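You operate a simulated robot arm through the tools that you are given. There is no shell and no other tool.

You run a simulated robot arm. Do the job below in one go: nothing can be reset, and whatever is moved stays where it is left.

JOB
Put things in order on the top of the long counter. At the end: the grey cylinder from the top of the long counter stands where the grey loop block stood; the silver tin from the top of the long counter stands where the gold 1000 g weight stood; the grey loop block from the top of the long counter stands where the silver tin stood; the gold 1000 g weight stands on top of the brown plain carton; whatever was shut is shut again. Leave all else as you found it, and nothing knocked over.

Only the result counts: the job must be done as asked and must still hold three seconds after the hand-in. Knocking over, shifting, dropping, spilling or breaking anything else fails it.

ROBOT AND FRAMES
A 7-joint arm with a two-finger parallel gripper, fixed in place. Base frame: the origin is on the floor under the middle of its stand, x ahead of it, y to its left, z up; the work surface is at about z = 0.86. Units: m, rad, N and s.
With the tool pointing down near the work surface it reaches from about 0.1 to 0.64 m from the base axis. Its first joint turns from -1.152 to 1.152 rad. Payload 1.57 kg.
Tool frame: the origin (TCP) lies between the finger pads and is the grasp point; the fingertips stand 0.03 m ahead of it; z points along the fingers, y is the line along which they close. Largest opening 0.08 m; finger width 0.017, thickness 0.012; the body of the gripper, 0.04 by 0.082 m, starts 0.08 m behind the TCP.
Orientation is that of the tool frame in the base frame, as a unit quaternion [x, y, z, w]. With the fingers straight down and closing along the base's y, the tool's x points along the base's -x, its y along +y and its z along -z.

CONTROLS
- The arm moves only by the tool arm_command. Its argument "commands" is a list that holds one entry, the list of rows, each a list of 7 numbers: the turn, a rotation vector about the tool's x, y, z in units of 45 degrees (1.0 is 45 degrees), then the shift along the tool's x, y, z in units of 400 mm (1.0 is 400 mm), then the finger opening in m, from 0 to 0.08. In form: [[[rx, ry, rz, x, y, z, hand], ...]]. A call has 1 to 20 rows; each row is the pose to reach, as a shift and turn from the pose commanded when the call began, along the tool's axes at that moment. A call with a number of a shift or a turn outside -1 to 1 is refused whole. Each row takes 0.2 s and may step no farther than 0.05 m and 0.15 rad from the row before; otherwise, or with a gripper value out of range, the whole call is refused. A pose out of reach is approached as far as the arm can. The call stops where the force on the tool passes 40 N (or 10 N more than at its start, if that is more) or the arm is blocked; 0.2 s more then pass. Each finger travels about 0.072 m/s and halts on what it meets, pressing with about 39 N; the grip force reading is that of the motor and also rises with nothing between the fingers. The clock runs only during rows and for 0.2 s after the last one: add rows that repeat a pose to give the fingers time. The reply holds the time, the measured pose of the TCP, the force on the tool along the base axes, the opening and the grip force, in the units named above and with some noise, with the torque about the TCP (base axes, N m) and any sound that the robot's microphone picked up.
- Cameras (640 x 400 px; columns grow to the right, rows downward): "scene" is fixed at [0.0613, 0.4795, 1.4084]; the picture's right is [-0.49, -0.87, 0.00], its down [-0.66, 0.37, -0.66] and it looks along [0.58, -0.32, -0.75] (base axes); focal length 255 px, centre (320, 200). "wrist" rides on the gripper at [0.072, -0.007, -0.122] in the tool frame; the picture's right is [0.09, 1.00, 0.00], its down [-0.84, 0.08, -0.54] and it looks along [-0.54, 0.05, 0.84] (tool axes); focal length 238 px, centre (320, 200). There is no depth. A picture from a camera that has moved, and an enlarged one, comes with that camera's place and axes in the base frame and with its lens. The place of the scene camera against the robot may be out by one fixed shift of up to 0.025 m in any direction.
- camera(camera): a new picture of that camera. No time passes.
- close_up(camera, box): a new picture of the part [left, top, right, bottom] of that camera's present view, enlarged. No time passes.
- job_done(): hands the job in; it is judged then, once.

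Places have to be worked out from the pictures, the camera data and where the tool is seen. Open the gripper and draw the arm clear of the work before you hand the job in, unless the task says otherwise.

The tools are called after ">>>" as a command line: name --argument value ..., lists and objects as JSON in quotes. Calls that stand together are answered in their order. arm_command: Moves the arm, as the interface text tells. Its arguments: {"type":"object","properties":{"commands":{"type":"array"}},"required":["commands"]} The other tools are called the same way: camera (camera) takes a picture; close_up (camera, box) takes an enlarged picture of a part of a camera's view; job_done () hands the job in.

At the start:

```text
time_s: 0.0
ee_pos: [0.4426, 0.0608, 1.1448]
ee_rot: [0.0, 1.0, 0.0, 0.001]
wrist_force: [-0.3, -0.5, 0.8]
wrist_torque: [0.0, 0.0, 0.0]
opening: 0.08
grip_force: 0.1
```

scene: 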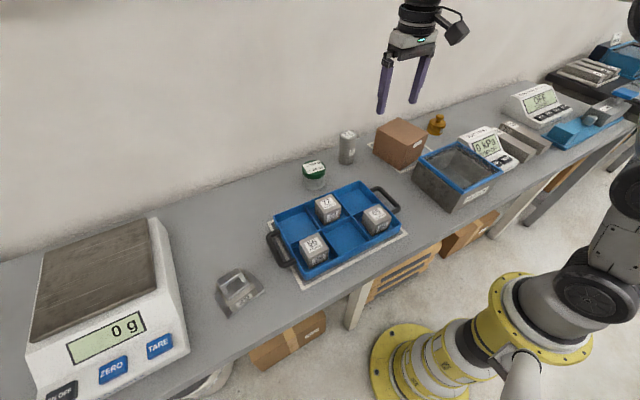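
wrist: 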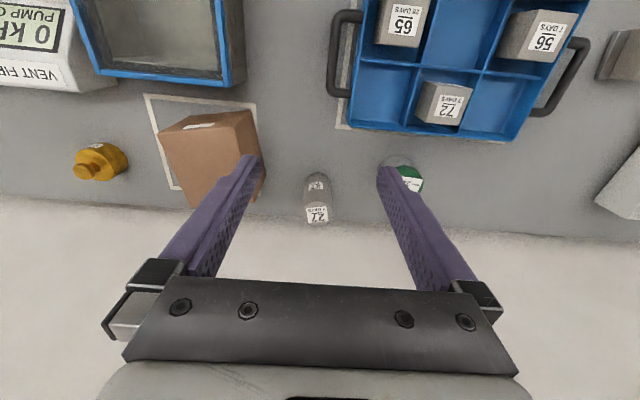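

I'll start by looking closely at both views to identify the cylinder, tin, loop block, weight and carton.

>>> close_up --camera "scene" --box '[180, 100, 460, 320]'

>>> close_up --camera "scene" --box '[360, 60, 640, 230]'

>>> close_up --camera "wrist" --box '[60, 80, 460, 250]'

```text
1.82 times, centred on (320, 210) of scene
camera zoom: at [0.0613, 0.4795, 1.4084], right [-0.49, -0.87, 0.0], down [-0.66, 0.37, -0.66], along [0.58, -0.32, -0.75], focal length 463 px, centre (320, 182)
```

zoom: 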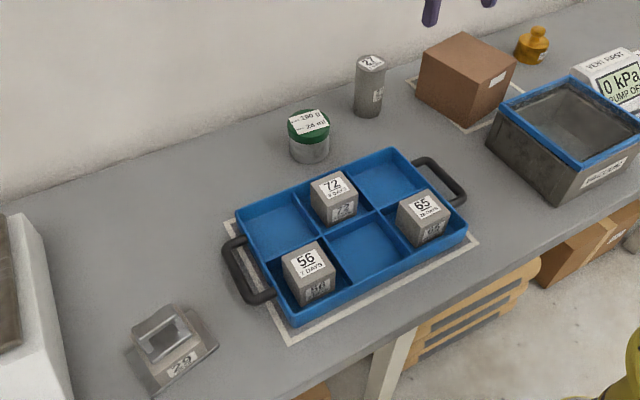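

```text
2.29 times, centred on (500, 145) of scene
camera zoom: at [0.0613, 0.4795, 1.4084], right [-0.49, -0.87, 0.0], down [-0.66, 0.37, -0.66], along [0.58, -0.32, -0.75], focal length 582 px, centre (-91, 326)
```

zoom: 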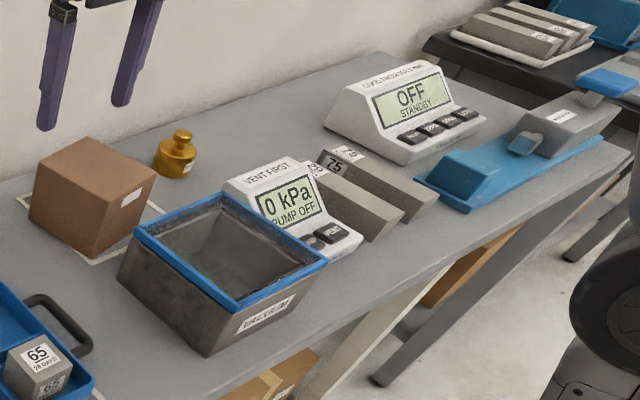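

```text
1.60 times, centred on (260, 165) of wrist
camera zoom: at [0.3714, 0.0531, 1.2671], right [-0.09, 1.0, 0.0], down [0.84, 0.08, 0.54], along [0.54, 0.05, -0.84], focal length 381 px, centre (416, 256)
```

zoom: 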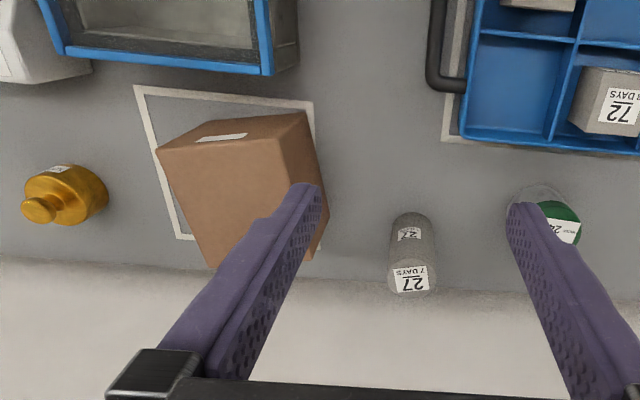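

The objects appear to be: grey cylinder "27" near (0.59, 0.07), green-lidded tin left of it, loop block "29" near (0.33, 0.53), weight near (0.57, -0.31) and the carton between. I'll zoom in on each to check details before moving.

>>> close_up --camera "scene" --box '[290, 110, 390, 200]'

>>> close_up --camera "scene" --box '[200, 255, 280, 325]'

>>> close_up --camera "scene" --box '[360, 100, 460, 180]'

>>> close_up --camera "scene" --box '[500, 30, 640, 160]'

```text
4.44 times, centred on (340, 155) of scene
camera zoom: at [0.0613, 0.4795, 1.4084], right [-0.49, -0.87, 0.0], down [-0.66, 0.37, -0.66], along [0.58, -0.32, -0.75], focal length 1132 px, centre (231, 400)
```

zoom: 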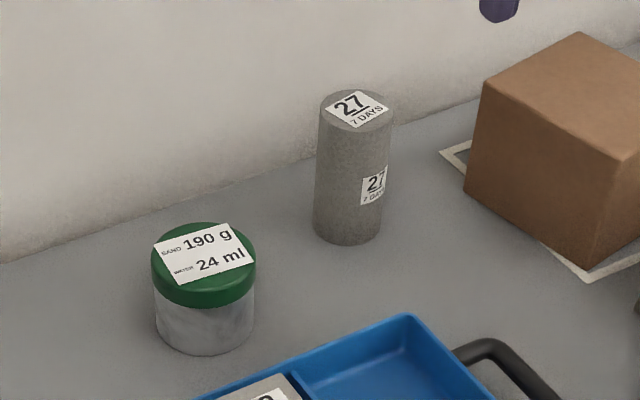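

```text
5.71 times, centred on (240, 290) of scene
camera zoom: at [0.0613, 0.4795, 1.4084], right [-0.49, -0.87, 0.0], down [-0.66, 0.37, -0.66], along [0.58, -0.32, -0.75], focal length 1455 px, centre (777, -314)
```

zoom: 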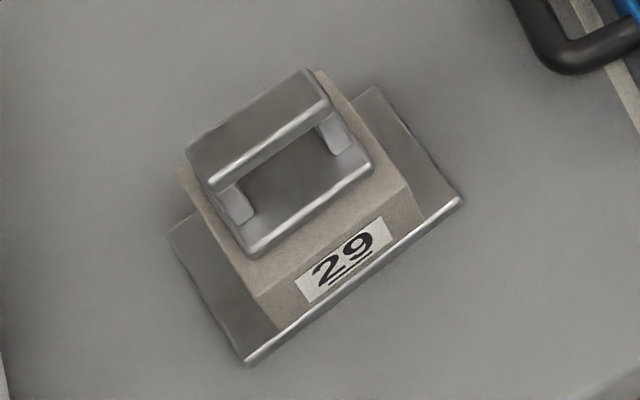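

```text
5.00 times, centred on (410, 140) of scene
camera zoom: at [0.0613, 0.4795, 1.4084], right [-0.49, -0.87, 0.0], down [-0.66, 0.37, -0.66], along [0.58, -0.32, -0.75], focal length 1273 px, centre (-130, 500)
```

zoom: 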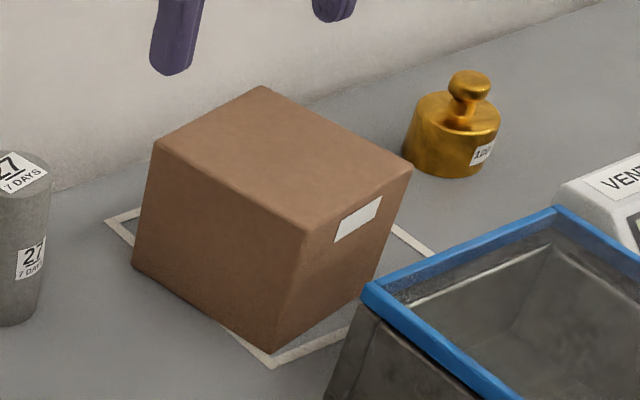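

```text
3.08 times, centred on (570, 95) of scene
camera zoom: at [0.0613, 0.4795, 1.4084], right [-0.49, -0.87, 0.0], down [-0.66, 0.37, -0.66], along [0.58, -0.32, -0.75], focal length 784 px, centre (-449, 523)
```

zoom: 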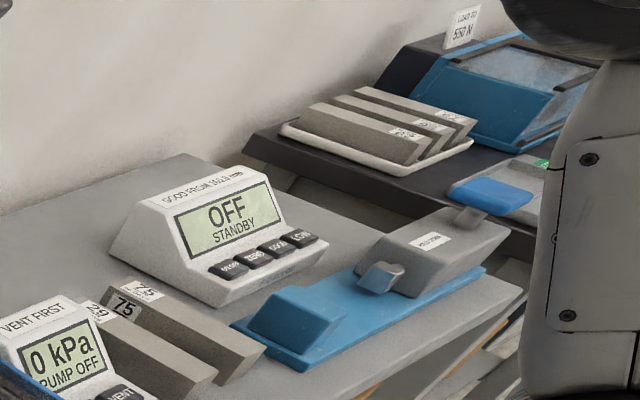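

The tin is the green-lidded one; the weight has a knob and stands right of the carton. I'll move the wrist camera over toward the weight and carton at the current height for a better look.

>>> arm_command --commands '[[[0, 0, 0, 0, -0.11, 0, 0.08], [0, 0, 0, 0, -0.22, 0, 0.08], [0, 0, 0, 0, -0.33, 0, 0.08], [0, 0, 0, 0, -0.44, 0, 0.08], [0, 0, 0, 0, -0.55, 0, 0.08], [0, 0, 0, 0, -0.66, 0, 0.08], [0, 0, 0, 0, -0.77, 0, 0.08], [0, 0, 0, 0, -0.77, 0, 0.08]]]'

>>> camera --camera "wrist"

>>> camera --camera "scene"

```text
time_s: 1.8
ee_pos: [0.4408, -0.2483, 1.1455]
ee_rot: [0.0, 1.0, 0.001, -0.001]
wrist_force: [-0.1, -0.3, 0.1]
wrist_torque: [0.0, -0.01, -0.03]
opening: 0.0801
grip_force: 0.0
```

```text
taken
camera wrist: at [0.3703, -0.2563, 1.267], right [-0.09, 1.0, 0.0], down [0.84, 0.08, 0.54], along [0.54, 0.05, -0.84], focal length 238 px, centre (320, 200)
```

wrist: 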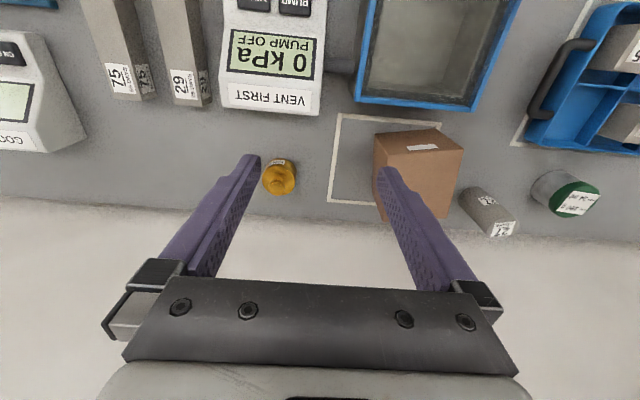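

```text
taken
```

scene: 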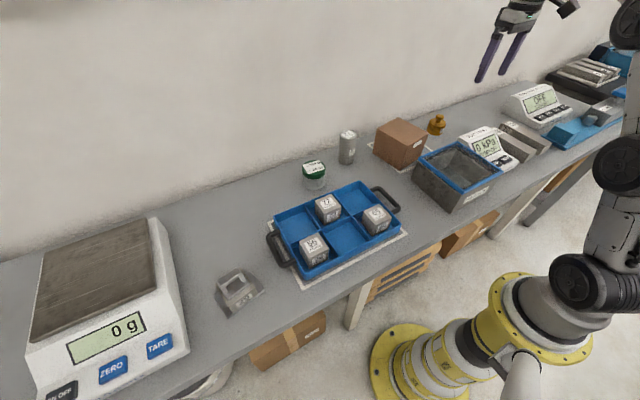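

The weight sits to the right of the carton between the finger views. I'll zoom in on the weight, carton, cylinder and tin in this view.

>>> close_up --camera "wrist" --box '[220, 100, 380, 220]'

>>> close_up --camera "wrist" --box '[320, 100, 640, 260]'

```text
3.33 times, centred on (300, 160) of wrist
camera zoom: at [0.3703, -0.2563, 1.267], right [-0.09, 1.0, 0.0], down [0.84, 0.08, 0.54], along [0.54, 0.05, -0.84], focal length 794 px, centre (387, 333)
```

zoom: 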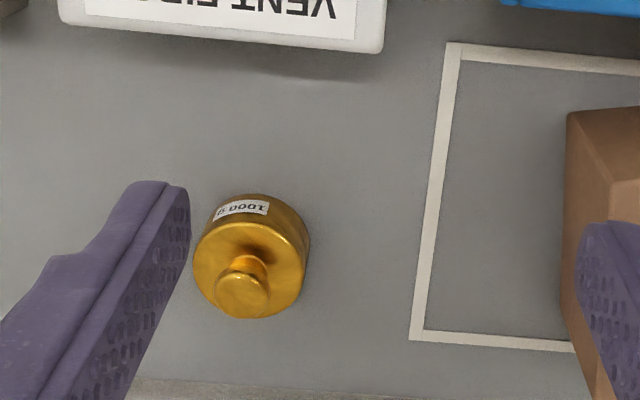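

```text
2.00 times, centred on (480, 180) of wrist
camera zoom: at [0.3703, -0.2563, 1.267], right [-0.09, 1.0, 0.0], down [0.84, 0.08, 0.54], along [0.54, 0.05, -0.84], focal length 477 px, centre (0, 240)
```

zoom: 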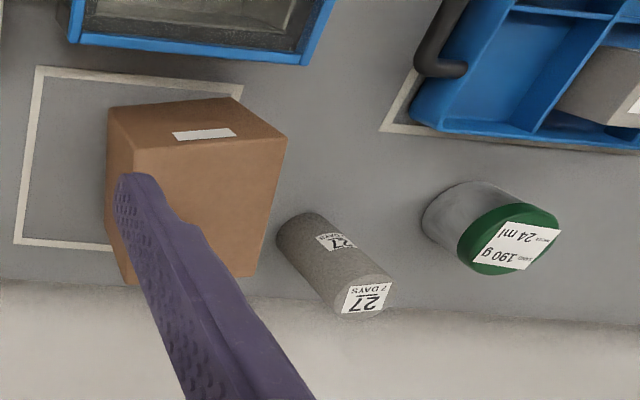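

From this view I estimate: weight base ≈ (0.577, -0.309), carton top centre ≈ (0.538, -0.090) at z ≈ 0.953, cylinder ≈ (0.60, 0.078), tin ≈ (0.57, 0.235). I'll move above the weight for a more vertical look and to test the reach there.

>>> arm_command --commands '[[[0, 0, 0, -0.085, -0.038, 0.028, 0.08], [0, 0, 0, -0.17, -0.076, 0.056, 0.08], [0, 0, 0, -0.255, -0.114, 0.084, 0.08], [0, 0, 0, -0.34, -0.152, 0.112, 0.08], [0, 0, 0, -0.34, -0.152, 0.112, 0.08]]]'

>>> camera --camera "wrist"

```text
time_s: 3.0
ee_pos: [0.524, -0.2817, 1.0906]
ee_rot: [-0.001, 1.0, 0.0, 0.0]
wrist_force: [0.0, -0.3, -0.2]
wrist_torque: [0.01, 0.01, 0.02]
opening: 0.0802
grip_force: 0.1
out of reach, approached as far as the arm can: row 3, 4, 5
```

```text
taken
camera wrist: at [0.4544, -0.2891, 1.2123], right [-0.09, 1.0, 0.0], down [0.84, 0.08, 0.54], along [0.54, 0.05, -0.84], focal length 238 px, centre (320, 200)
```

wrist: 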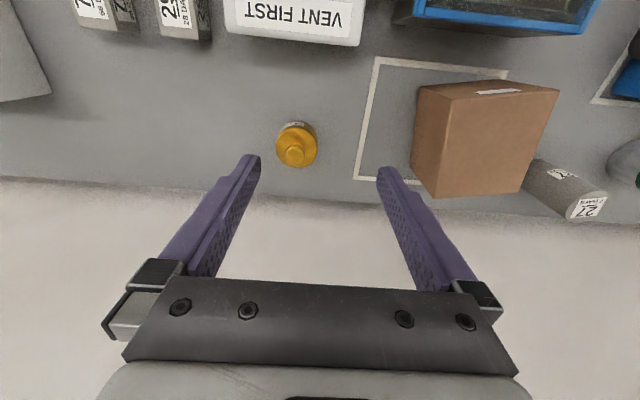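

The arm stops at about 0.595 m radius at this height with the tool straight down, so I'll need an outward tilt for the weight's spot. First I'll zoom in on the weight from here for a better fix.

>>> close_up --camera "wrist" --box '[240, 90, 360, 190]'

>>> close_up --camera "wrist" --box '[350, 50, 640, 230]'

```text
4.00 times, centred on (300, 140) of wrist
camera zoom: at [0.4544, -0.2891, 1.2123], right [-0.09, 1.0, 0.0], down [0.84, 0.08, 0.54], along [0.54, 0.05, -0.84], focal length 953 px, centre (400, 440)
```

zoom: 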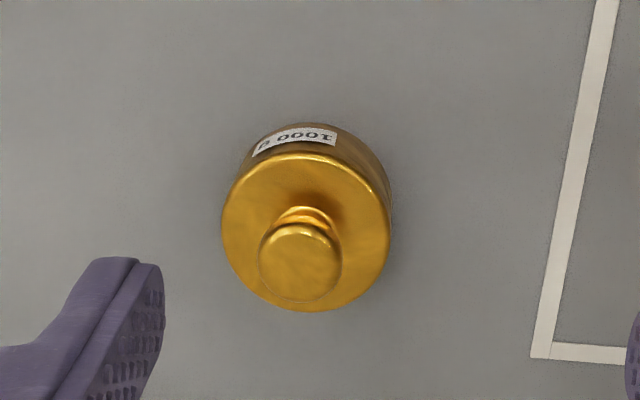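

```text
2.21 times, centred on (495, 140) of wrist
camera zoom: at [0.4544, -0.2891, 1.2123], right [-0.09, 1.0, 0.0], down [0.84, 0.08, 0.54], along [0.54, 0.05, -0.84], focal length 526 px, centre (-66, 332)
```

zoom: 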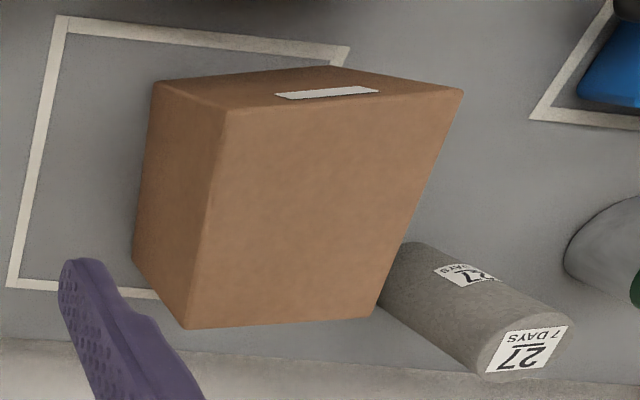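

I now put the weight at about (0.575, -0.310), body 0.059 m across and 0.037 m tall, knob top near z 0.925. I'll back off slightly to find which start pose the shifts refer to after an out-of-reach stop.

>>> arm_command --commands '[[[0, 0, 0, 0.07, 0.035, 0, 0.08], [0, 0, 0, 0.1325, 0.068, 0, 0.08], [0, 0, 0, 0.1325, 0.068, 0, 0.08]]]'

```text
time_s: 3.8
ee_pos: [0.4727, -0.2542, 1.089]
ee_rot: [0.0, 1.0, 0.0, -0.001]
wrist_force: [-0.5, 1.1, 0.2]
wrist_torque: [0.01, 0.0, -0.03]
opening: 0.0798
grip_force: 0.1
out of reach, approached as far as the arm can: row 1
```

Shifts count from the clipped (actual) pose. Now I'll tilt the tool 15° outward and go to a hover above the weight at about (0.570, -0.310, 0.985) to test reach.

>>> arm_command --commands '[[[0, -0.0833, 0, -0.05, -0.03, 0.065, 0.08], [0, -0.1667, 0, -0.1, -0.065, 0.13, 0.08], [0, -0.25, 0, -0.17, -0.1, 0.195, 0.08], [0, -0.3333, 0, -0.2433, -0.1395, 0.26, 0.08], [0, -0.3333, 0, -0.2433, -0.1395, 0.26, 0.08], [0, -0.3333, 0, -0.2433, -0.1395, 0.26, 0.08]]]'

>>> camera --camera "wrist"

>>> close_up --camera "scene" --box '[360, 40, 560, 200]'

```text
time_s: 5.2
ee_pos: [0.5701, -0.3108, 0.9864]
ee_rot: [0.0, 0.991, 0.0, 0.13]
wrist_force: [0.4, -0.2, -0.4]
wrist_torque: [-0.01, 0.0, -0.02]
opening: 0.0798
grip_force: 0.1
```

```text
taken
camera wrist: at [0.4702, -0.3175, 1.0862], right [-0.09, 1.0, -0.02], down [0.67, 0.08, 0.74], along [0.74, 0.05, -0.67], focal length 238 px, centre (320, 200)
```

wrist: 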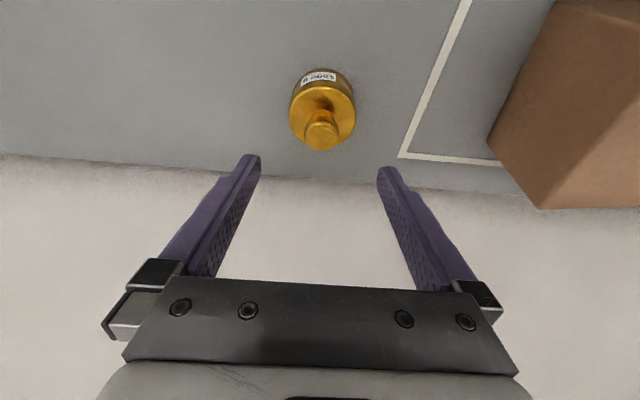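

```text
2.50 times, centred on (460, 120) of scene
camera zoom: at [0.0614, 0.4795, 1.4084], right [-0.49, -0.87, 0.0], down [-0.66, 0.37, -0.66], along [0.58, -0.32, -0.75], focal length 637 px, centre (-30, 400)
```

zoom: 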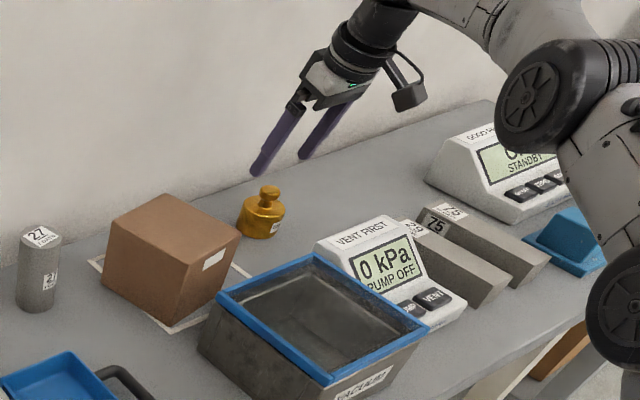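

The pose is reached exactly, and the weight is centred between the fingers at y ≈ -0.3095. I'll descend straight down to TCP z ≈ 0.899 to straddle the weight's body with open fingers.

>>> arm_command --commands '[[[0, 0, 0, 0.0188, 0.001, 0.07, 0.08], [0, 0, 0, 0.0378, 0.0025, 0.141, 0.08], [0, 0, 0, 0.05, 0.0025, 0.1866, 0.08], [0, 0, 0, 0.0566, 0.0025, 0.211, 0.08], [0, 0, 0, 0.0566, 0.0025, 0.211, 0.08]]]'

>>> camera --camera "wrist"

>>> close_up --camera "scene" --box '[390, 80, 510, 180]'

```text
time_s: 6.4
ee_pos: [0.5708, -0.3105, 0.898]
ee_rot: [0.0, 0.991, 0.001, 0.13]
wrist_force: [0.0, 0.4, -0.9]
wrist_torque: [0.03, 0.0, 0.0]
opening: 0.0799
grip_force: 0.1
```

```text
taken
camera wrist: at [0.4701, -0.3168, 0.9985], right [-0.09, 1.0, -0.02], down [0.67, 0.08, 0.74], along [0.74, 0.05, -0.67], focal length 238 px, centre (320, 200)
```

wrist: 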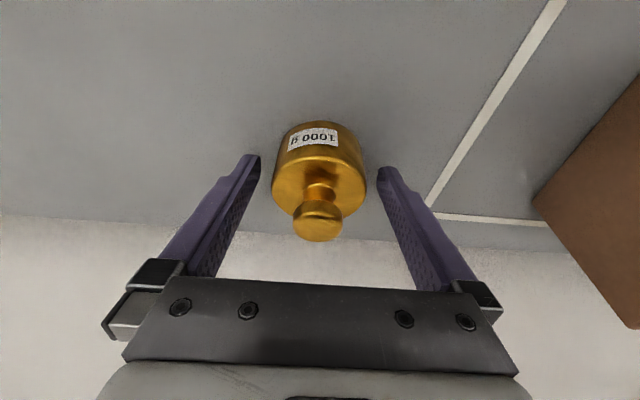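

```text
4.00 times, centred on (450, 130) of scene
camera zoom: at [0.0613, 0.4795, 1.4084], right [-0.49, -0.87, 0.0], down [-0.66, 0.37, -0.66], along [0.58, -0.32, -0.75], focal length 1019 px, centre (-200, 480)
```

zoom: 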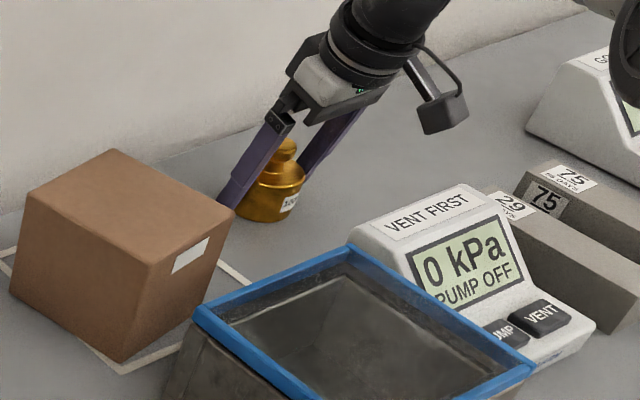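

The weight is centred between the open fingers with clearance on both sides. Closing the fingers on its body.

>>> arm_command --commands '[[[0, 0, 0, 0, 0, 0, 0.05], [0, 0, 0, 0, 0, 0, 0.03], [0, 0, 0, 0, 0, 0, 0.03], [0, 0, 0, 0, 0, 0, 0.03]]]'

>>> camera --camera "wrist"

```text
time_s: 7.4
ee_pos: [0.5705, -0.3092, 0.8987]
ee_rot: [0.0, 0.991, -0.001, 0.131]
wrist_force: [-0.5, -1.2, 0.5]
wrist_torque: [-0.23, -0.09, -0.01]
opening: 0.0581
grip_force: 38.9
```

```text
taken
camera wrist: at [0.4701, -0.3169, 0.9986], right [-0.09, 1.0, -0.02], down [0.67, 0.08, 0.74], along [0.74, 0.05, -0.67], focal length 238 px, centre (320, 200)
```

wrist: 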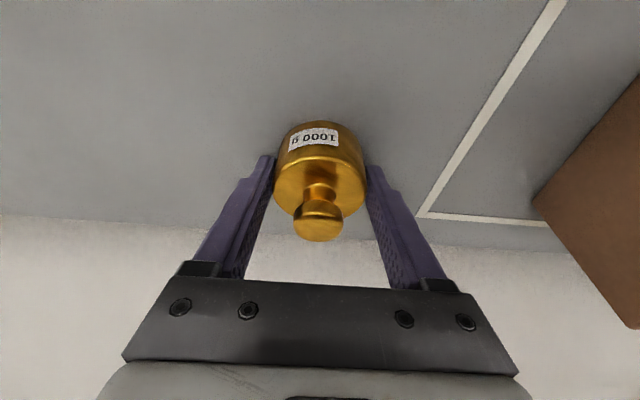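

Grip is firm at 0.058 m opening. I'll lift straight up, pull in slightly and carry the weight over the carton's centre (TCP ≈ 0.533, -0.0875), with its bottom about 4 cm above the carton top.

>>> arm_command --commands '[[[0, 0, 0, -0.013, 0, -0.0483, 0.03], [0, 0, 0, -0.0259, 0, -0.0966, 0.03], [0, 0, 0, -0.0518, 0, -0.1932, 0.03], [0, 0, 0, -0.0108, 0, -0.2818, 0.03], [0, 0, 0, 0.0334, 0, -0.3584, 0.03], [0, 0, 0, 0.0334, 0.1, -0.3584, 0.03], [0, 0, 0, 0.0252, 0.2, -0.3563, 0.03], [0, 0, 0, 0.017, 0.3, -0.354, 0.03], [0, 0, 0, 0.009, 0.4, -0.352, 0.03], [0, 0, 0, 0.0032, 0.49, -0.3503, 0.03], [0, 0, 0, 0.0032, 0.555, -0.3503, 0.03], [0, 0, 0, 0.0032, 0.555, -0.3503, 0.03]]]'

>>> camera --camera "wrist"

>>> close_up --camera "scene" --box '[340, 60, 480, 180]'

```text
time_s: 10.0
ee_pos: [0.5325, -0.0863, 1.0333]
ee_rot: [0.0, 0.991, 0.0, 0.131]
wrist_force: [-0.4, -0.2, -9.5]
wrist_torque: [0.03, 0.05, -0.02]
opening: 0.0579
grip_force: 39.4
```

```text
taken
camera wrist: at [0.4323, -0.0935, 1.1334], right [-0.09, 1.0, -0.02], down [0.67, 0.08, 0.74], along [0.74, 0.05, -0.67], focal length 238 px, centre (320, 200)
```

wrist: 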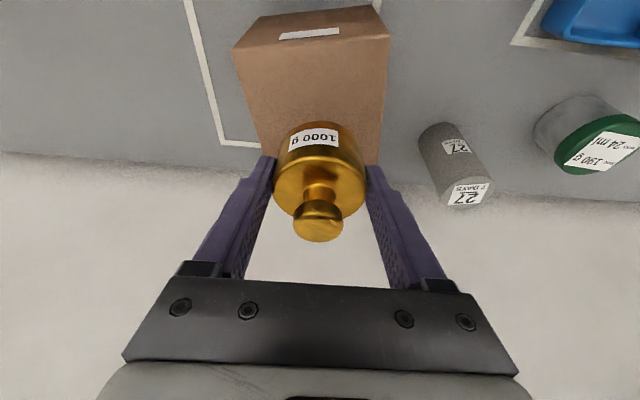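

```text
3.33 times, centred on (410, 120) of scene
camera zoom: at [0.0615, 0.4795, 1.4084], right [-0.49, -0.87, 0.0], down [-0.66, 0.37, -0.66], along [0.58, -0.32, -0.75], focal length 849 px, centre (20, 467)
```

zoom: 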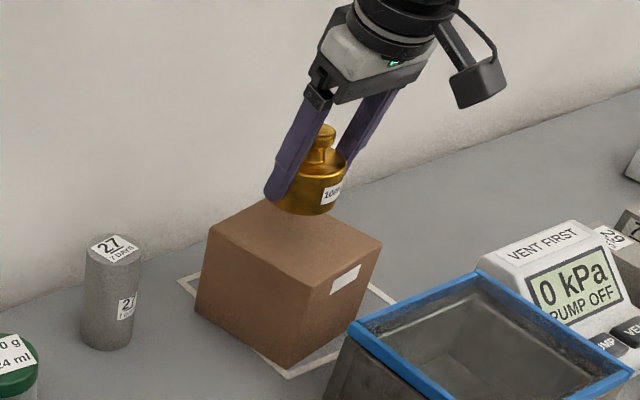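

The weight (9.5 N) hangs steady over the middle of the carton. I'll lower to about 3 mm above the estimated contact height.

>>> arm_command --commands '[[[0, 0, 0, 0.0078, 0, 0.029, 0.03], [0, 0, 0, 0.0155, 0, 0.058, 0.03], [0, 0, 0, 0.0207, 0, 0.0773, 0.03], [0, 0, 0, 0.0246, 0, 0.0918, 0.03], [0, 0, 0, 0.0246, 0, 0.0918, 0.03]]]'

>>> close_up --camera "scene" --box '[360, 80, 460, 180]'

>>> camera --camera "wrist"

```text
time_s: 11.2
ee_pos: [0.5317, -0.0863, 0.9964]
ee_rot: [0.0, 0.991, 0.0, 0.131]
wrist_force: [-2.5, -0.1, -1.9]
wrist_torque: [-0.06, 0.34, 0.0]
opening: 0.0577
grip_force: 39.2
```

```text
4.00 times, centred on (410, 130) of scene
camera zoom: at [0.0613, 0.4795, 1.4084], right [-0.49, -0.87, 0.0], down [-0.66, 0.37, -0.66], along [0.58, -0.32, -0.75], focal length 1019 px, centre (-40, 480)
```

zoom: 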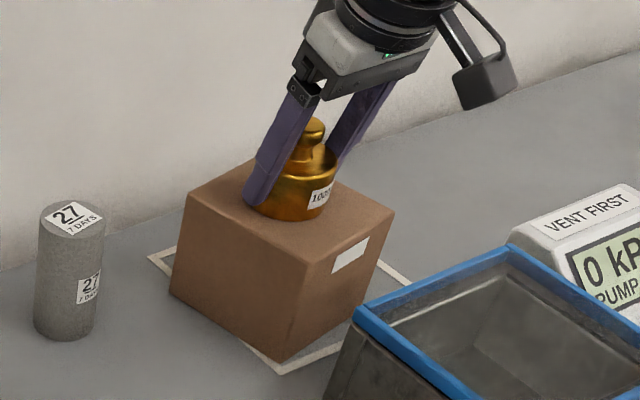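

```text
taken
camera wrist: at [0.4324, -0.0942, 1.0964], right [-0.09, 1.0, -0.02], down [0.67, 0.08, 0.74], along [0.74, 0.05, -0.67], focal length 238 px, centre (320, 200)
```

wrist: 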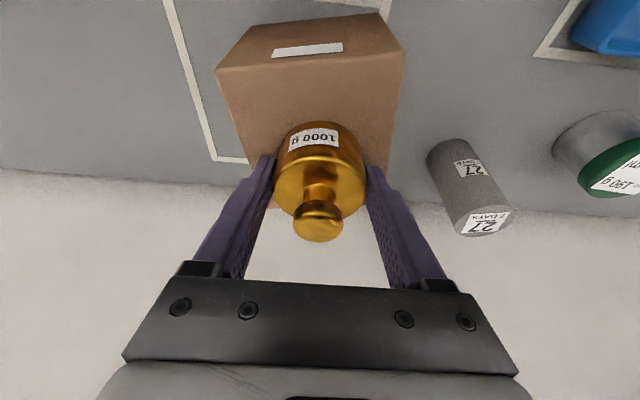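

The force has dropped to about -2 N, so the weight has just made contact with the carton top (≈ z 0.957). I'll ease down half a millimetre and open the fingers.

>>> arm_command --commands '[[[0, 0, 0, 0.0004, 0, 0.0014, 0.03], [0, 0, 0, 0.0004, 0, 0.0014, 0.055], [0, 0, 0, 0.0004, 0, 0.0014, 0.065], [0, 0, 0, 0.0004, 0, 0.0014, 0.08], [0, 0, 0, 0.0004, 0, 0.0014, 0.08], [0, 0, 0, 0.0004, 0, 0.0014, 0.08]]]'

>>> camera --camera "wrist"

>>> close_up --camera "scene" --box '[360, 80, 460, 180]'

```text
time_s: 12.6
ee_pos: [0.5322, -0.0868, 0.9965]
ee_rot: [0.0, 0.992, 0.0, 0.13]
wrist_force: [0.6, -0.3, 0.3]
wrist_torque: [0.0, -0.03, 0.0]
opening: 0.0798
grip_force: 0.1
```

```text
taken
camera wrist: at [0.4324, -0.0939, 1.0952], right [-0.09, 1.0, -0.02], down [0.67, 0.08, 0.74], along [0.74, 0.05, -0.67], focal length 238 px, centre (320, 200)
```

wrist: 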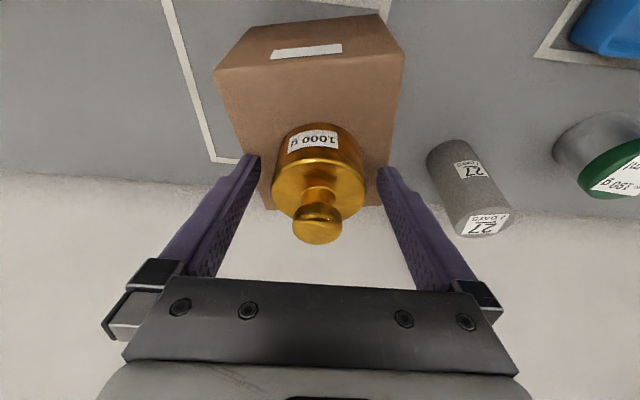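

```text
4.00 times, centred on (410, 130) of scene
camera zoom: at [0.0613, 0.4795, 1.4084], right [-0.49, -0.87, 0.0], down [-0.66, 0.37, -0.66], along [0.58, -0.32, -0.75], focal length 1019 px, centre (-40, 480)
```

zoom: 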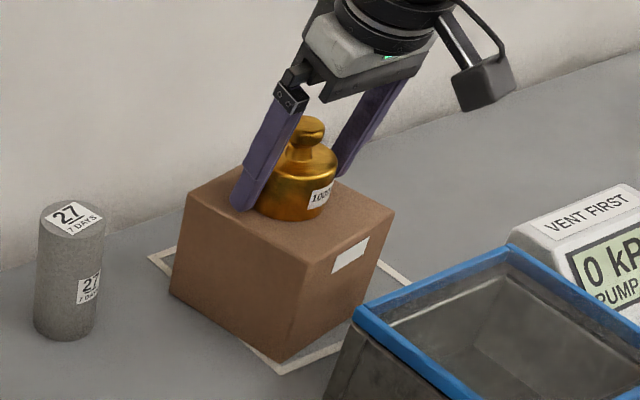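

The weight stands free on the carton. I'll rise straight up 8 cm, then move left (+y) to look at the cylinder and tin from above.

>>> arm_command --commands '[[[0, 0, 0, -0.0259, 0, -0.0966, 0.08], [0, 0, 0, -0.0518, 0, -0.1932, 0.08], [0, 0, 0, -0.0518, 0.11, -0.1932, 0.08], [0, 0, 0, -0.0518, 0.22, -0.1932, 0.08], [0, 0, 0, -0.0518, 0.33, -0.1932, 0.08], [0, 0, 0, -0.0518, 0.44, -0.1932, 0.08], [0, 0, 0, -0.0518, 0.55, -0.1932, 0.08], [0, 0, 0, -0.0518, 0.66, -0.1932, 0.08], [0, 0, 0, -0.0518, 0.72, -0.1932, 0.08], [0, 0, 0, -0.0518, 0.72, -0.1932, 0.08]]]'

>>> camera --camera "wrist"

>>> camera --camera "scene"

```text
time_s: 14.8
ee_pos: [0.5334, 0.2019, 1.0747]
ee_rot: [0.0, 0.991, 0.0, 0.13]
wrist_force: [0.3, 0.1, 0.2]
wrist_torque: [0.0, 0.01, 0.0]
opening: 0.08
grip_force: 0.2
```

```text
taken
camera wrist: at [0.433, 0.1945, 1.1746], right [-0.09, 1.0, -0.02], down [0.67, 0.08, 0.74], along [0.74, 0.05, -0.67], focal length 238 px, centre (320, 200)
```

wrist: 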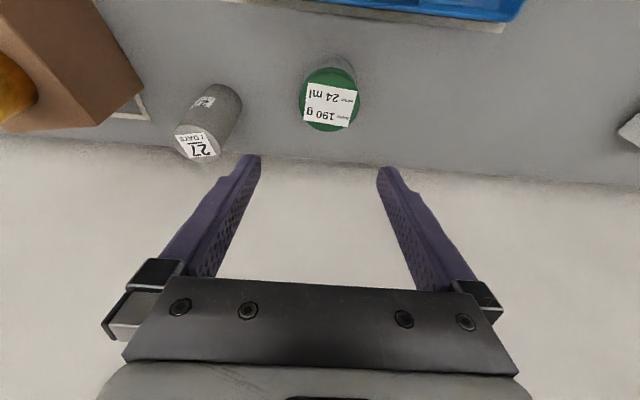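

```text
taken
```

scene: 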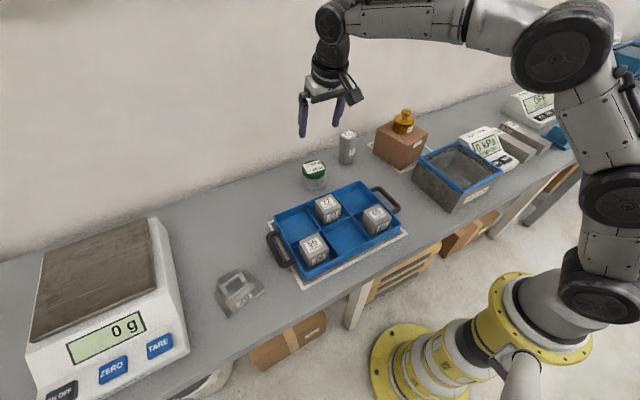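

>>> close_up --camera "wrist" --box '[260, 30, 400, 150]'

>>> close_up --camera "wrist" --box '[140, 50, 280, 180]'

```text
3.33 times, centred on (330, 90) of wrist
camera zoom: at [0.433, 0.1945, 1.1746], right [-0.09, 1.0, -0.02], down [0.67, 0.08, 0.74], along [0.74, 0.05, -0.67], focal length 794 px, centre (287, 567)
```

zoom: 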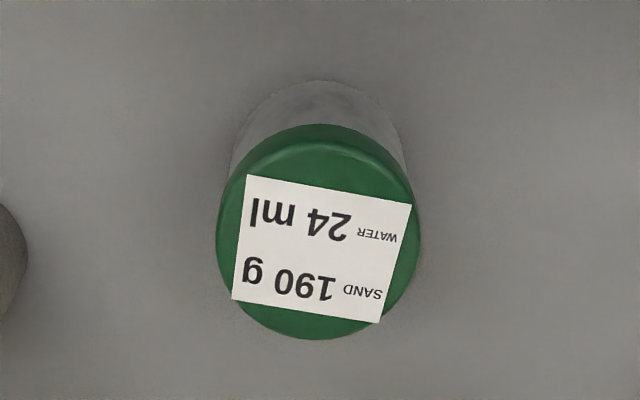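

```text
3.08 times, centred on (210, 115) of wrist
camera zoom: at [0.433, 0.1945, 1.1746], right [-0.09, 1.0, -0.02], down [0.67, 0.08, 0.74], along [0.74, 0.05, -0.67], focal length 733 px, centre (658, 462)
```

zoom: 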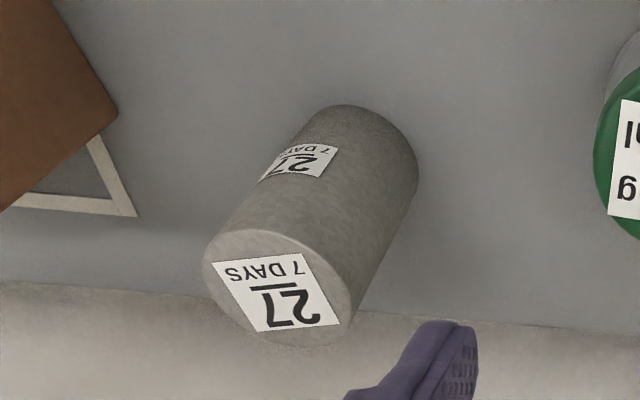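

The tin appears near (0.556, 0.210), lid about 0.071 m across – a tight fit for the 0.08 m opening, so I'll get a closer fix. Moving to a hover about 7 cm above the tin with the same tilt.

>>> arm_command --commands '[[[0, 0, 0, 0.0045, 0.006, 0.0765, 0.08], [0, 0, 0, 0.009, 0.012, 0.153, 0.08], [0, 0, 0, 0.0133, 0.0175, 0.2294, 0.08], [0, 0, 0, 0.0133, 0.0175, 0.2294, 0.08]]]'

>>> camera --camera "wrist"

>>> close_up --camera "wrist" --box '[240, 40, 400, 180]'

>>> close_up --camera "scene" --box '[270, 100, 390, 200]'

```text
time_s: 15.8
ee_pos: [0.5519, 0.2083, 0.9845]
ee_rot: [0.001, 0.992, 0.0, 0.13]
wrist_force: [0.5, 0.0, 0.5]
wrist_torque: [-0.01, -0.01, -0.02]
opening: 0.0801
grip_force: 0.0
```

```text
taken
camera wrist: at [0.4512, 0.2008, 1.0844], right [-0.09, 1.0, -0.02], down [0.67, 0.08, 0.74], along [0.74, 0.05, -0.67], focal length 238 px, centre (320, 200)
```

wrist: 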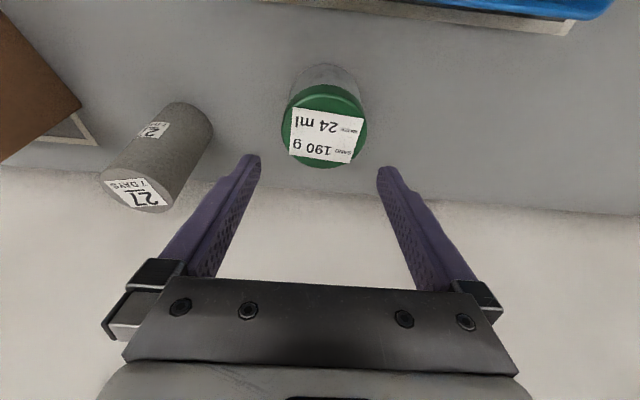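

```text
2.86 times, centred on (320, 110) of wrist
camera zoom: at [0.4512, 0.2008, 1.0844], right [-0.09, 1.0, -0.02], down [0.67, 0.08, 0.74], along [0.74, 0.05, -0.67], focal length 681 px, centre (320, 457)
```

zoom: 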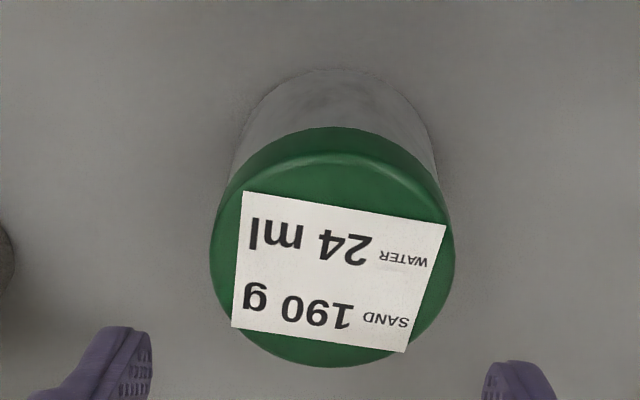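

```text
4.00 times, centred on (330, 150) of scene
camera zoom: at [0.0613, 0.4795, 1.4084], right [-0.49, -0.87, 0.0], down [-0.66, 0.37, -0.66], along [0.58, -0.32, -0.75], focal length 1019 px, centre (280, 400)
```

zoom: 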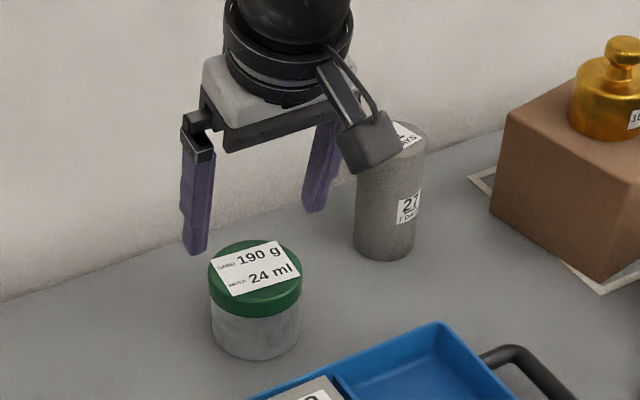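

I place the tin axis at about (0.557, 0.2095), lid top z ≈ 0.911, lid ≈ 0.071 m across. I'll drop to just above the lid, shifting +4 mm x and +2 mm y, and re-check the finger alignment.

>>> arm_command --commands '[[[0, 0, 0, 0.008, 0.005, 0.049, 0.08], [0, 0, 0, 0.0155, 0.005, 0.092, 0.08], [0, 0, 0, 0.0155, 0.005, 0.092, 0.08]]]'

>>> camera --camera "wrist"

>>> close_up --camera "wrist" --box '[230, 60, 410, 220]'

>>> close_up --camera "scene" --box '[280, 120, 380, 200]'

```text
time_s: 16.6
ee_pos: [0.5546, 0.2096, 0.9486]
ee_rot: [0.001, 0.991, 0.0, 0.131]
wrist_force: [0.0, 0.0, -0.5]
wrist_torque: [-0.02, -0.01, 0.01]
opening: 0.08
grip_force: 0.1
```

```text
taken
camera wrist: at [0.4545, 0.2029, 1.0478], right [-0.09, 1.0, -0.02], down [0.67, 0.08, 0.74], along [0.74, 0.05, -0.67], focal length 238 px, centre (320, 200)
```

wrist: 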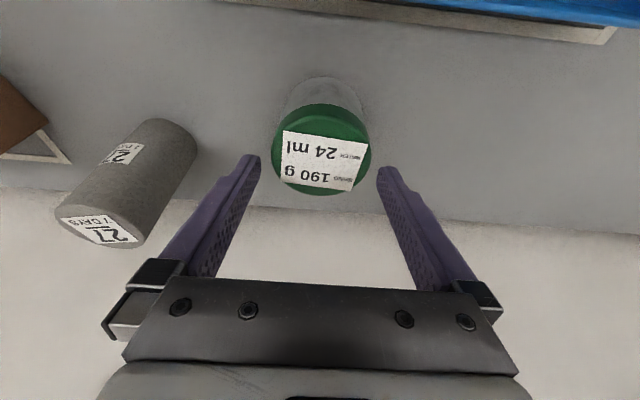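

```text
2.50 times, centred on (320, 140) of wrist
camera zoom: at [0.4545, 0.2029, 1.0478], right [-0.09, 1.0, -0.02], down [0.67, 0.08, 0.74], along [0.74, 0.05, -0.67], focal length 596 px, centre (320, 350)
```

zoom: 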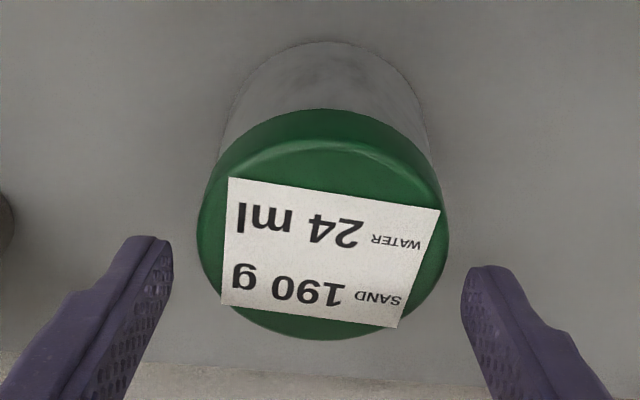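

```text
5.00 times, centred on (330, 160) of scene
camera zoom: at [0.0613, 0.4795, 1.4084], right [-0.49, -0.87, 0.0], down [-0.66, 0.37, -0.66], along [0.58, -0.32, -0.75], focal length 1273 px, centre (270, 400)
```

zoom: 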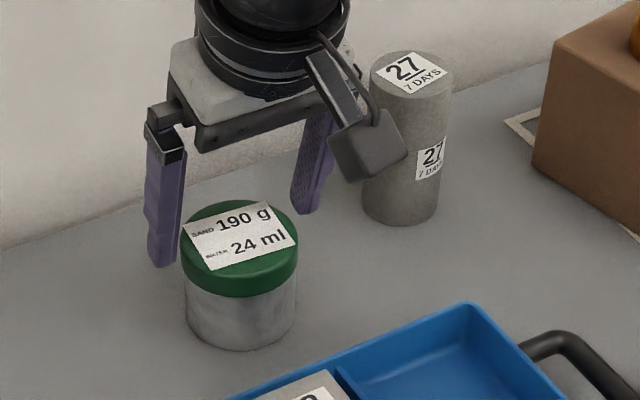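

Gaps beside the lid are about 25 px on one side and 13 px on the other, so I'll shift +1.5 mm in y and +2 mm in x while descending to TCP z ≈ 0.898.

>>> arm_command --commands '[[[0, 0, 0, 0.001, 0.0037, 0.002, 0.08], [0, 0, 0, 0.0085, 0.0037, 0.035, 0.08], [0, 0, 0, 0.0165, 0.0037, 0.07, 0.08], [0, 0, 0, 0.0235, 0.0037, 0.1, 0.08], [0, 0, 0, 0.0279, 0.0037, 0.122, 0.08], [0, 0, 0, 0.0279, 0.0037, 0.122, 0.08]]]'

>>> camera --camera "wrist"

>>> close_up --camera "scene" --box '[280, 120, 380, 200]'

```text
time_s: 18.0
ee_pos: [0.5564, 0.2118, 0.8986]
ee_rot: [0.0, 0.991, 0.001, 0.131]
wrist_force: [0.1, 0.5, -0.1]
wrist_torque: [-0.03, -0.01, -0.01]
opening: 0.0802
grip_force: 0.1
```

```text
taken
camera wrist: at [0.4563, 0.204, 0.9978], right [-0.09, 1.0, -0.02], down [0.67, 0.08, 0.74], along [0.74, 0.05, -0.67], focal length 238 px, centre (320, 200)
```

wrist: 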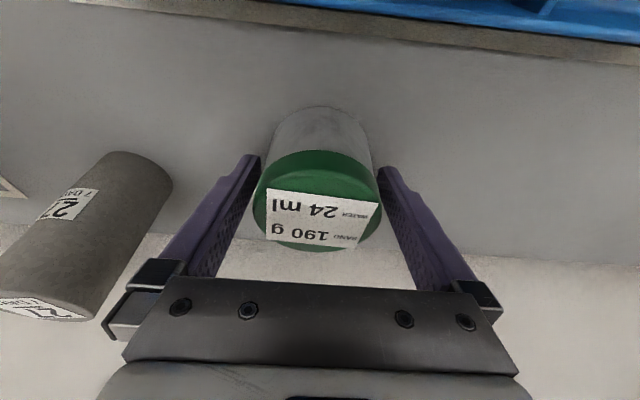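

```text
5.00 times, centred on (330, 160) of scene
camera zoom: at [0.0613, 0.4795, 1.4084], right [-0.49, -0.87, 0.0], down [-0.66, 0.37, -0.66], along [0.58, -0.32, -0.75], focal length 1273 px, centre (270, 400)
```

zoom: 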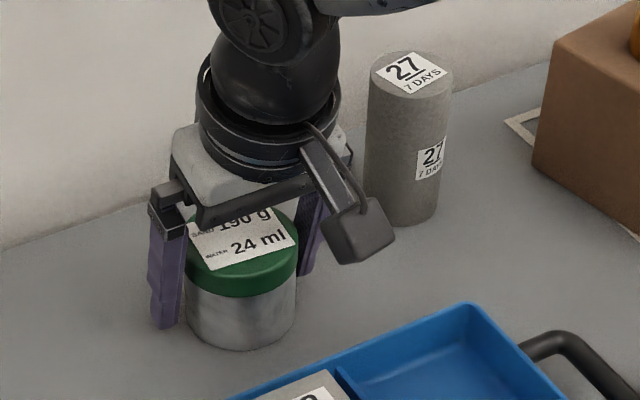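

The tin sits between the fingers with no contact force. Closing the grip.

>>> arm_command --commands '[[[0, 0, 0, 0, 0, 0, 0.06], [0, 0, 0, 0, 0, 0, 0.05], [0, 0, 0, 0, 0, 0, 0.05], [0, 0, 0, 0, 0, 0, 0.05]]]'

>>> camera --camera "wrist"

>>> close_up --camera "scene" --box '[280, 120, 380, 200]'

```text
time_s: 19.0
ee_pos: [0.5566, 0.211, 0.8989]
ee_rot: [0.0, 0.991, 0.0, 0.131]
wrist_force: [-0.7, -0.6, 0.5]
wrist_torque: [-0.02, -0.05, -0.02]
opening: 0.0675
grip_force: 39.3
```

```text
taken
camera wrist: at [0.4563, 0.204, 0.9979], right [-0.09, 1.0, -0.02], down [0.67, 0.08, 0.74], along [0.74, 0.05, -0.67], focal length 238 px, centre (320, 200)
```

wrist: 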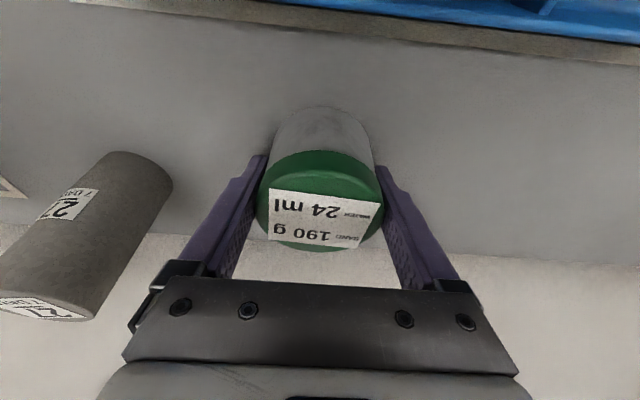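

```text
5.00 times, centred on (330, 160) of scene
camera zoom: at [0.0614, 0.4795, 1.4084], right [-0.49, -0.87, 0.0], down [-0.66, 0.37, -0.66], along [0.58, -0.32, -0.75], focal length 1273 px, centre (270, 400)
```

zoom: 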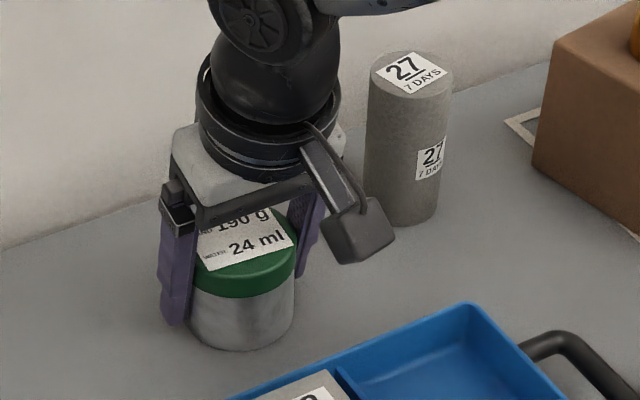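

The tin is held (opening 0.0675). I'll lift it, pull in toward the base at z ≈ 1.10 (above the weight's knob), and carry it right (−y) toward the weight's old spot.

>>> arm_command --commands '[[[0, 0, 0, -0.0129, 0, -0.0483, 0.05], [0, 0, 0, -0.0324, 0, -0.1207, 0.05], [0, 0, 0, -0.0099, 0, -0.2303, 0.05], [0, 0, 0, 0.0366, 0, -0.3463, 0.05], [0, 0, 0, 0.096, 0, -0.45, 0.05], [0, 0, 0, 0.1483, 0, -0.5574, 0.05], [0, 0, 0, 0.1483, -0.11, -0.5574, 0.05], [0, 0, 0, 0.1483, -0.22, -0.5574, 0.05], [0, 0, 0, 0.1483, -0.33, -0.5574, 0.05], [0, 0, 0, 0.1483, -0.44, -0.5574, 0.05], [0, 0, 0, 0.1483, -0.55, -0.5574, 0.05], [0, 0, 0, 0.1483, -0.66, -0.5574, 0.05], [0, 0, 0, 0.1483, -0.77, -0.5574, 0.05], [0, 0, 0, 0.1483, -0.88, -0.5574, 0.05], [0, 0, 0, 0.1483, -0.99, -0.5574, 0.05], [0, 0, 0, 0.1483, -0.99, -0.5574, 0.05]]]'

>>> camera --camera "wrist"

>>> camera --camera "scene"

```text
time_s: 22.4
ee_pos: [0.4411, -0.1846, 1.0971]
ee_rot: [0.0, 0.991, 0.0, 0.13]
wrist_force: [0.5, -0.3, -3.2]
wrist_torque: [0.0, 0.03, 0.0]
opening: 0.0674
grip_force: 39.6
```

```text
taken
camera wrist: at [0.3407, -0.1922, 1.1968], right [-0.09, 1.0, -0.02], down [0.67, 0.08, 0.74], along [0.74, 0.05, -0.67], focal length 238 px, centre (320, 200)
```

wrist: 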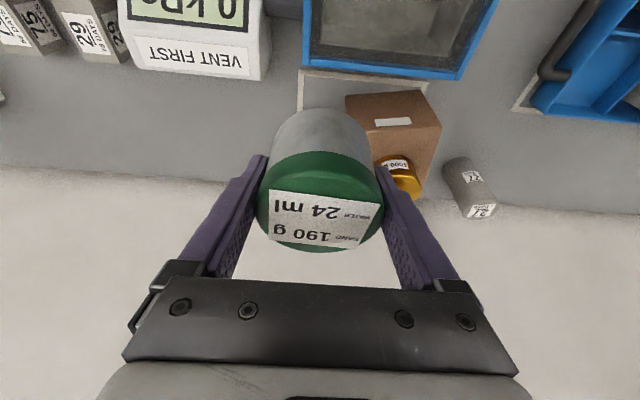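

```text
taken
```

scene: 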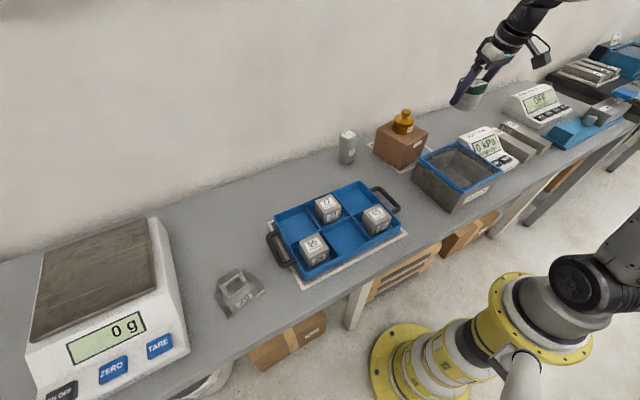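

The tin is intact in the grip (3.2 N). Next I'll go to y = -0.31 and then forward and down to a hover over the weight's old spot (0.575, -0.310).

>>> arm_command --commands '[[[0, 0, 0, 0, -0.11, 0, 0.05], [0, 0, 0, 0, -0.22, 0, 0.05], [0, 0, 0, 0, -0.3125, 0, 0.05], [0, 0, 0, -0.0498, -0.3125, 0.1039, 0.05], [0, 0, 0, -0.0996, -0.3125, 0.2078, 0.05], [0, 0, 0, -0.1494, -0.3125, 0.3117, 0.05], [0, 0, 0, -0.1871, -0.3125, 0.4125, 0.05], [0, 0, 0, -0.2168, -0.3125, 0.4852, 0.05], [0, 0, 0, -0.2168, -0.3125, 0.4852, 0.05]]]'

>>> camera --camera "wrist"

>>> close_up --camera "scene" --box '[390, 70, 510, 170]'

```text
time_s: 24.4
ee_pos: [0.5763, -0.3091, 0.9329]
ee_rot: [0.001, 0.991, 0.0, 0.131]
wrist_force: [-0.8, -1.3, -2.6]
wrist_torque: [-0.02, -0.02, 0.01]
opening: 0.0673
grip_force: 38.9
```

```text
taken
camera wrist: at [0.4756, -0.3163, 1.0328], right [-0.09, 1.0, -0.02], down [0.67, 0.08, 0.74], along [0.74, 0.05, -0.67], focal length 238 px, centre (320, 200)
```

wrist: 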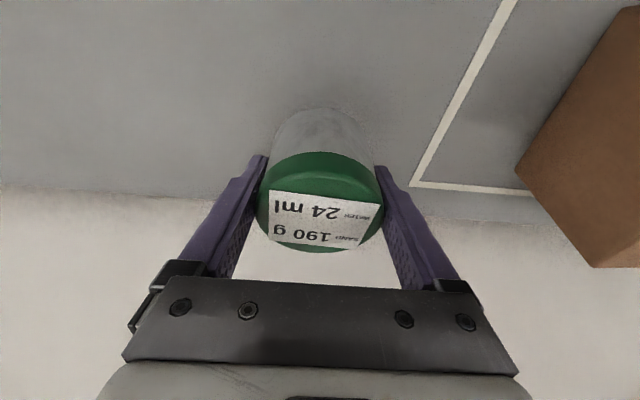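

```text
4.00 times, centred on (450, 120) of scene
camera zoom: at [0.0614, 0.4795, 1.4084], right [-0.49, -0.87, 0.0], down [-0.66, 0.37, -0.66], along [0.58, -0.32, -0.75], focal length 1019 px, centre (-200, 520)
```

zoom: 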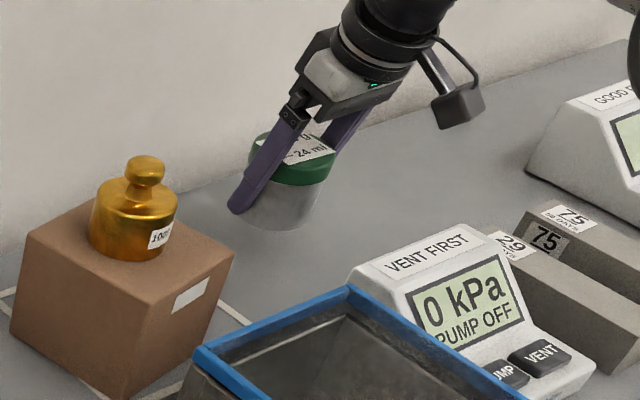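

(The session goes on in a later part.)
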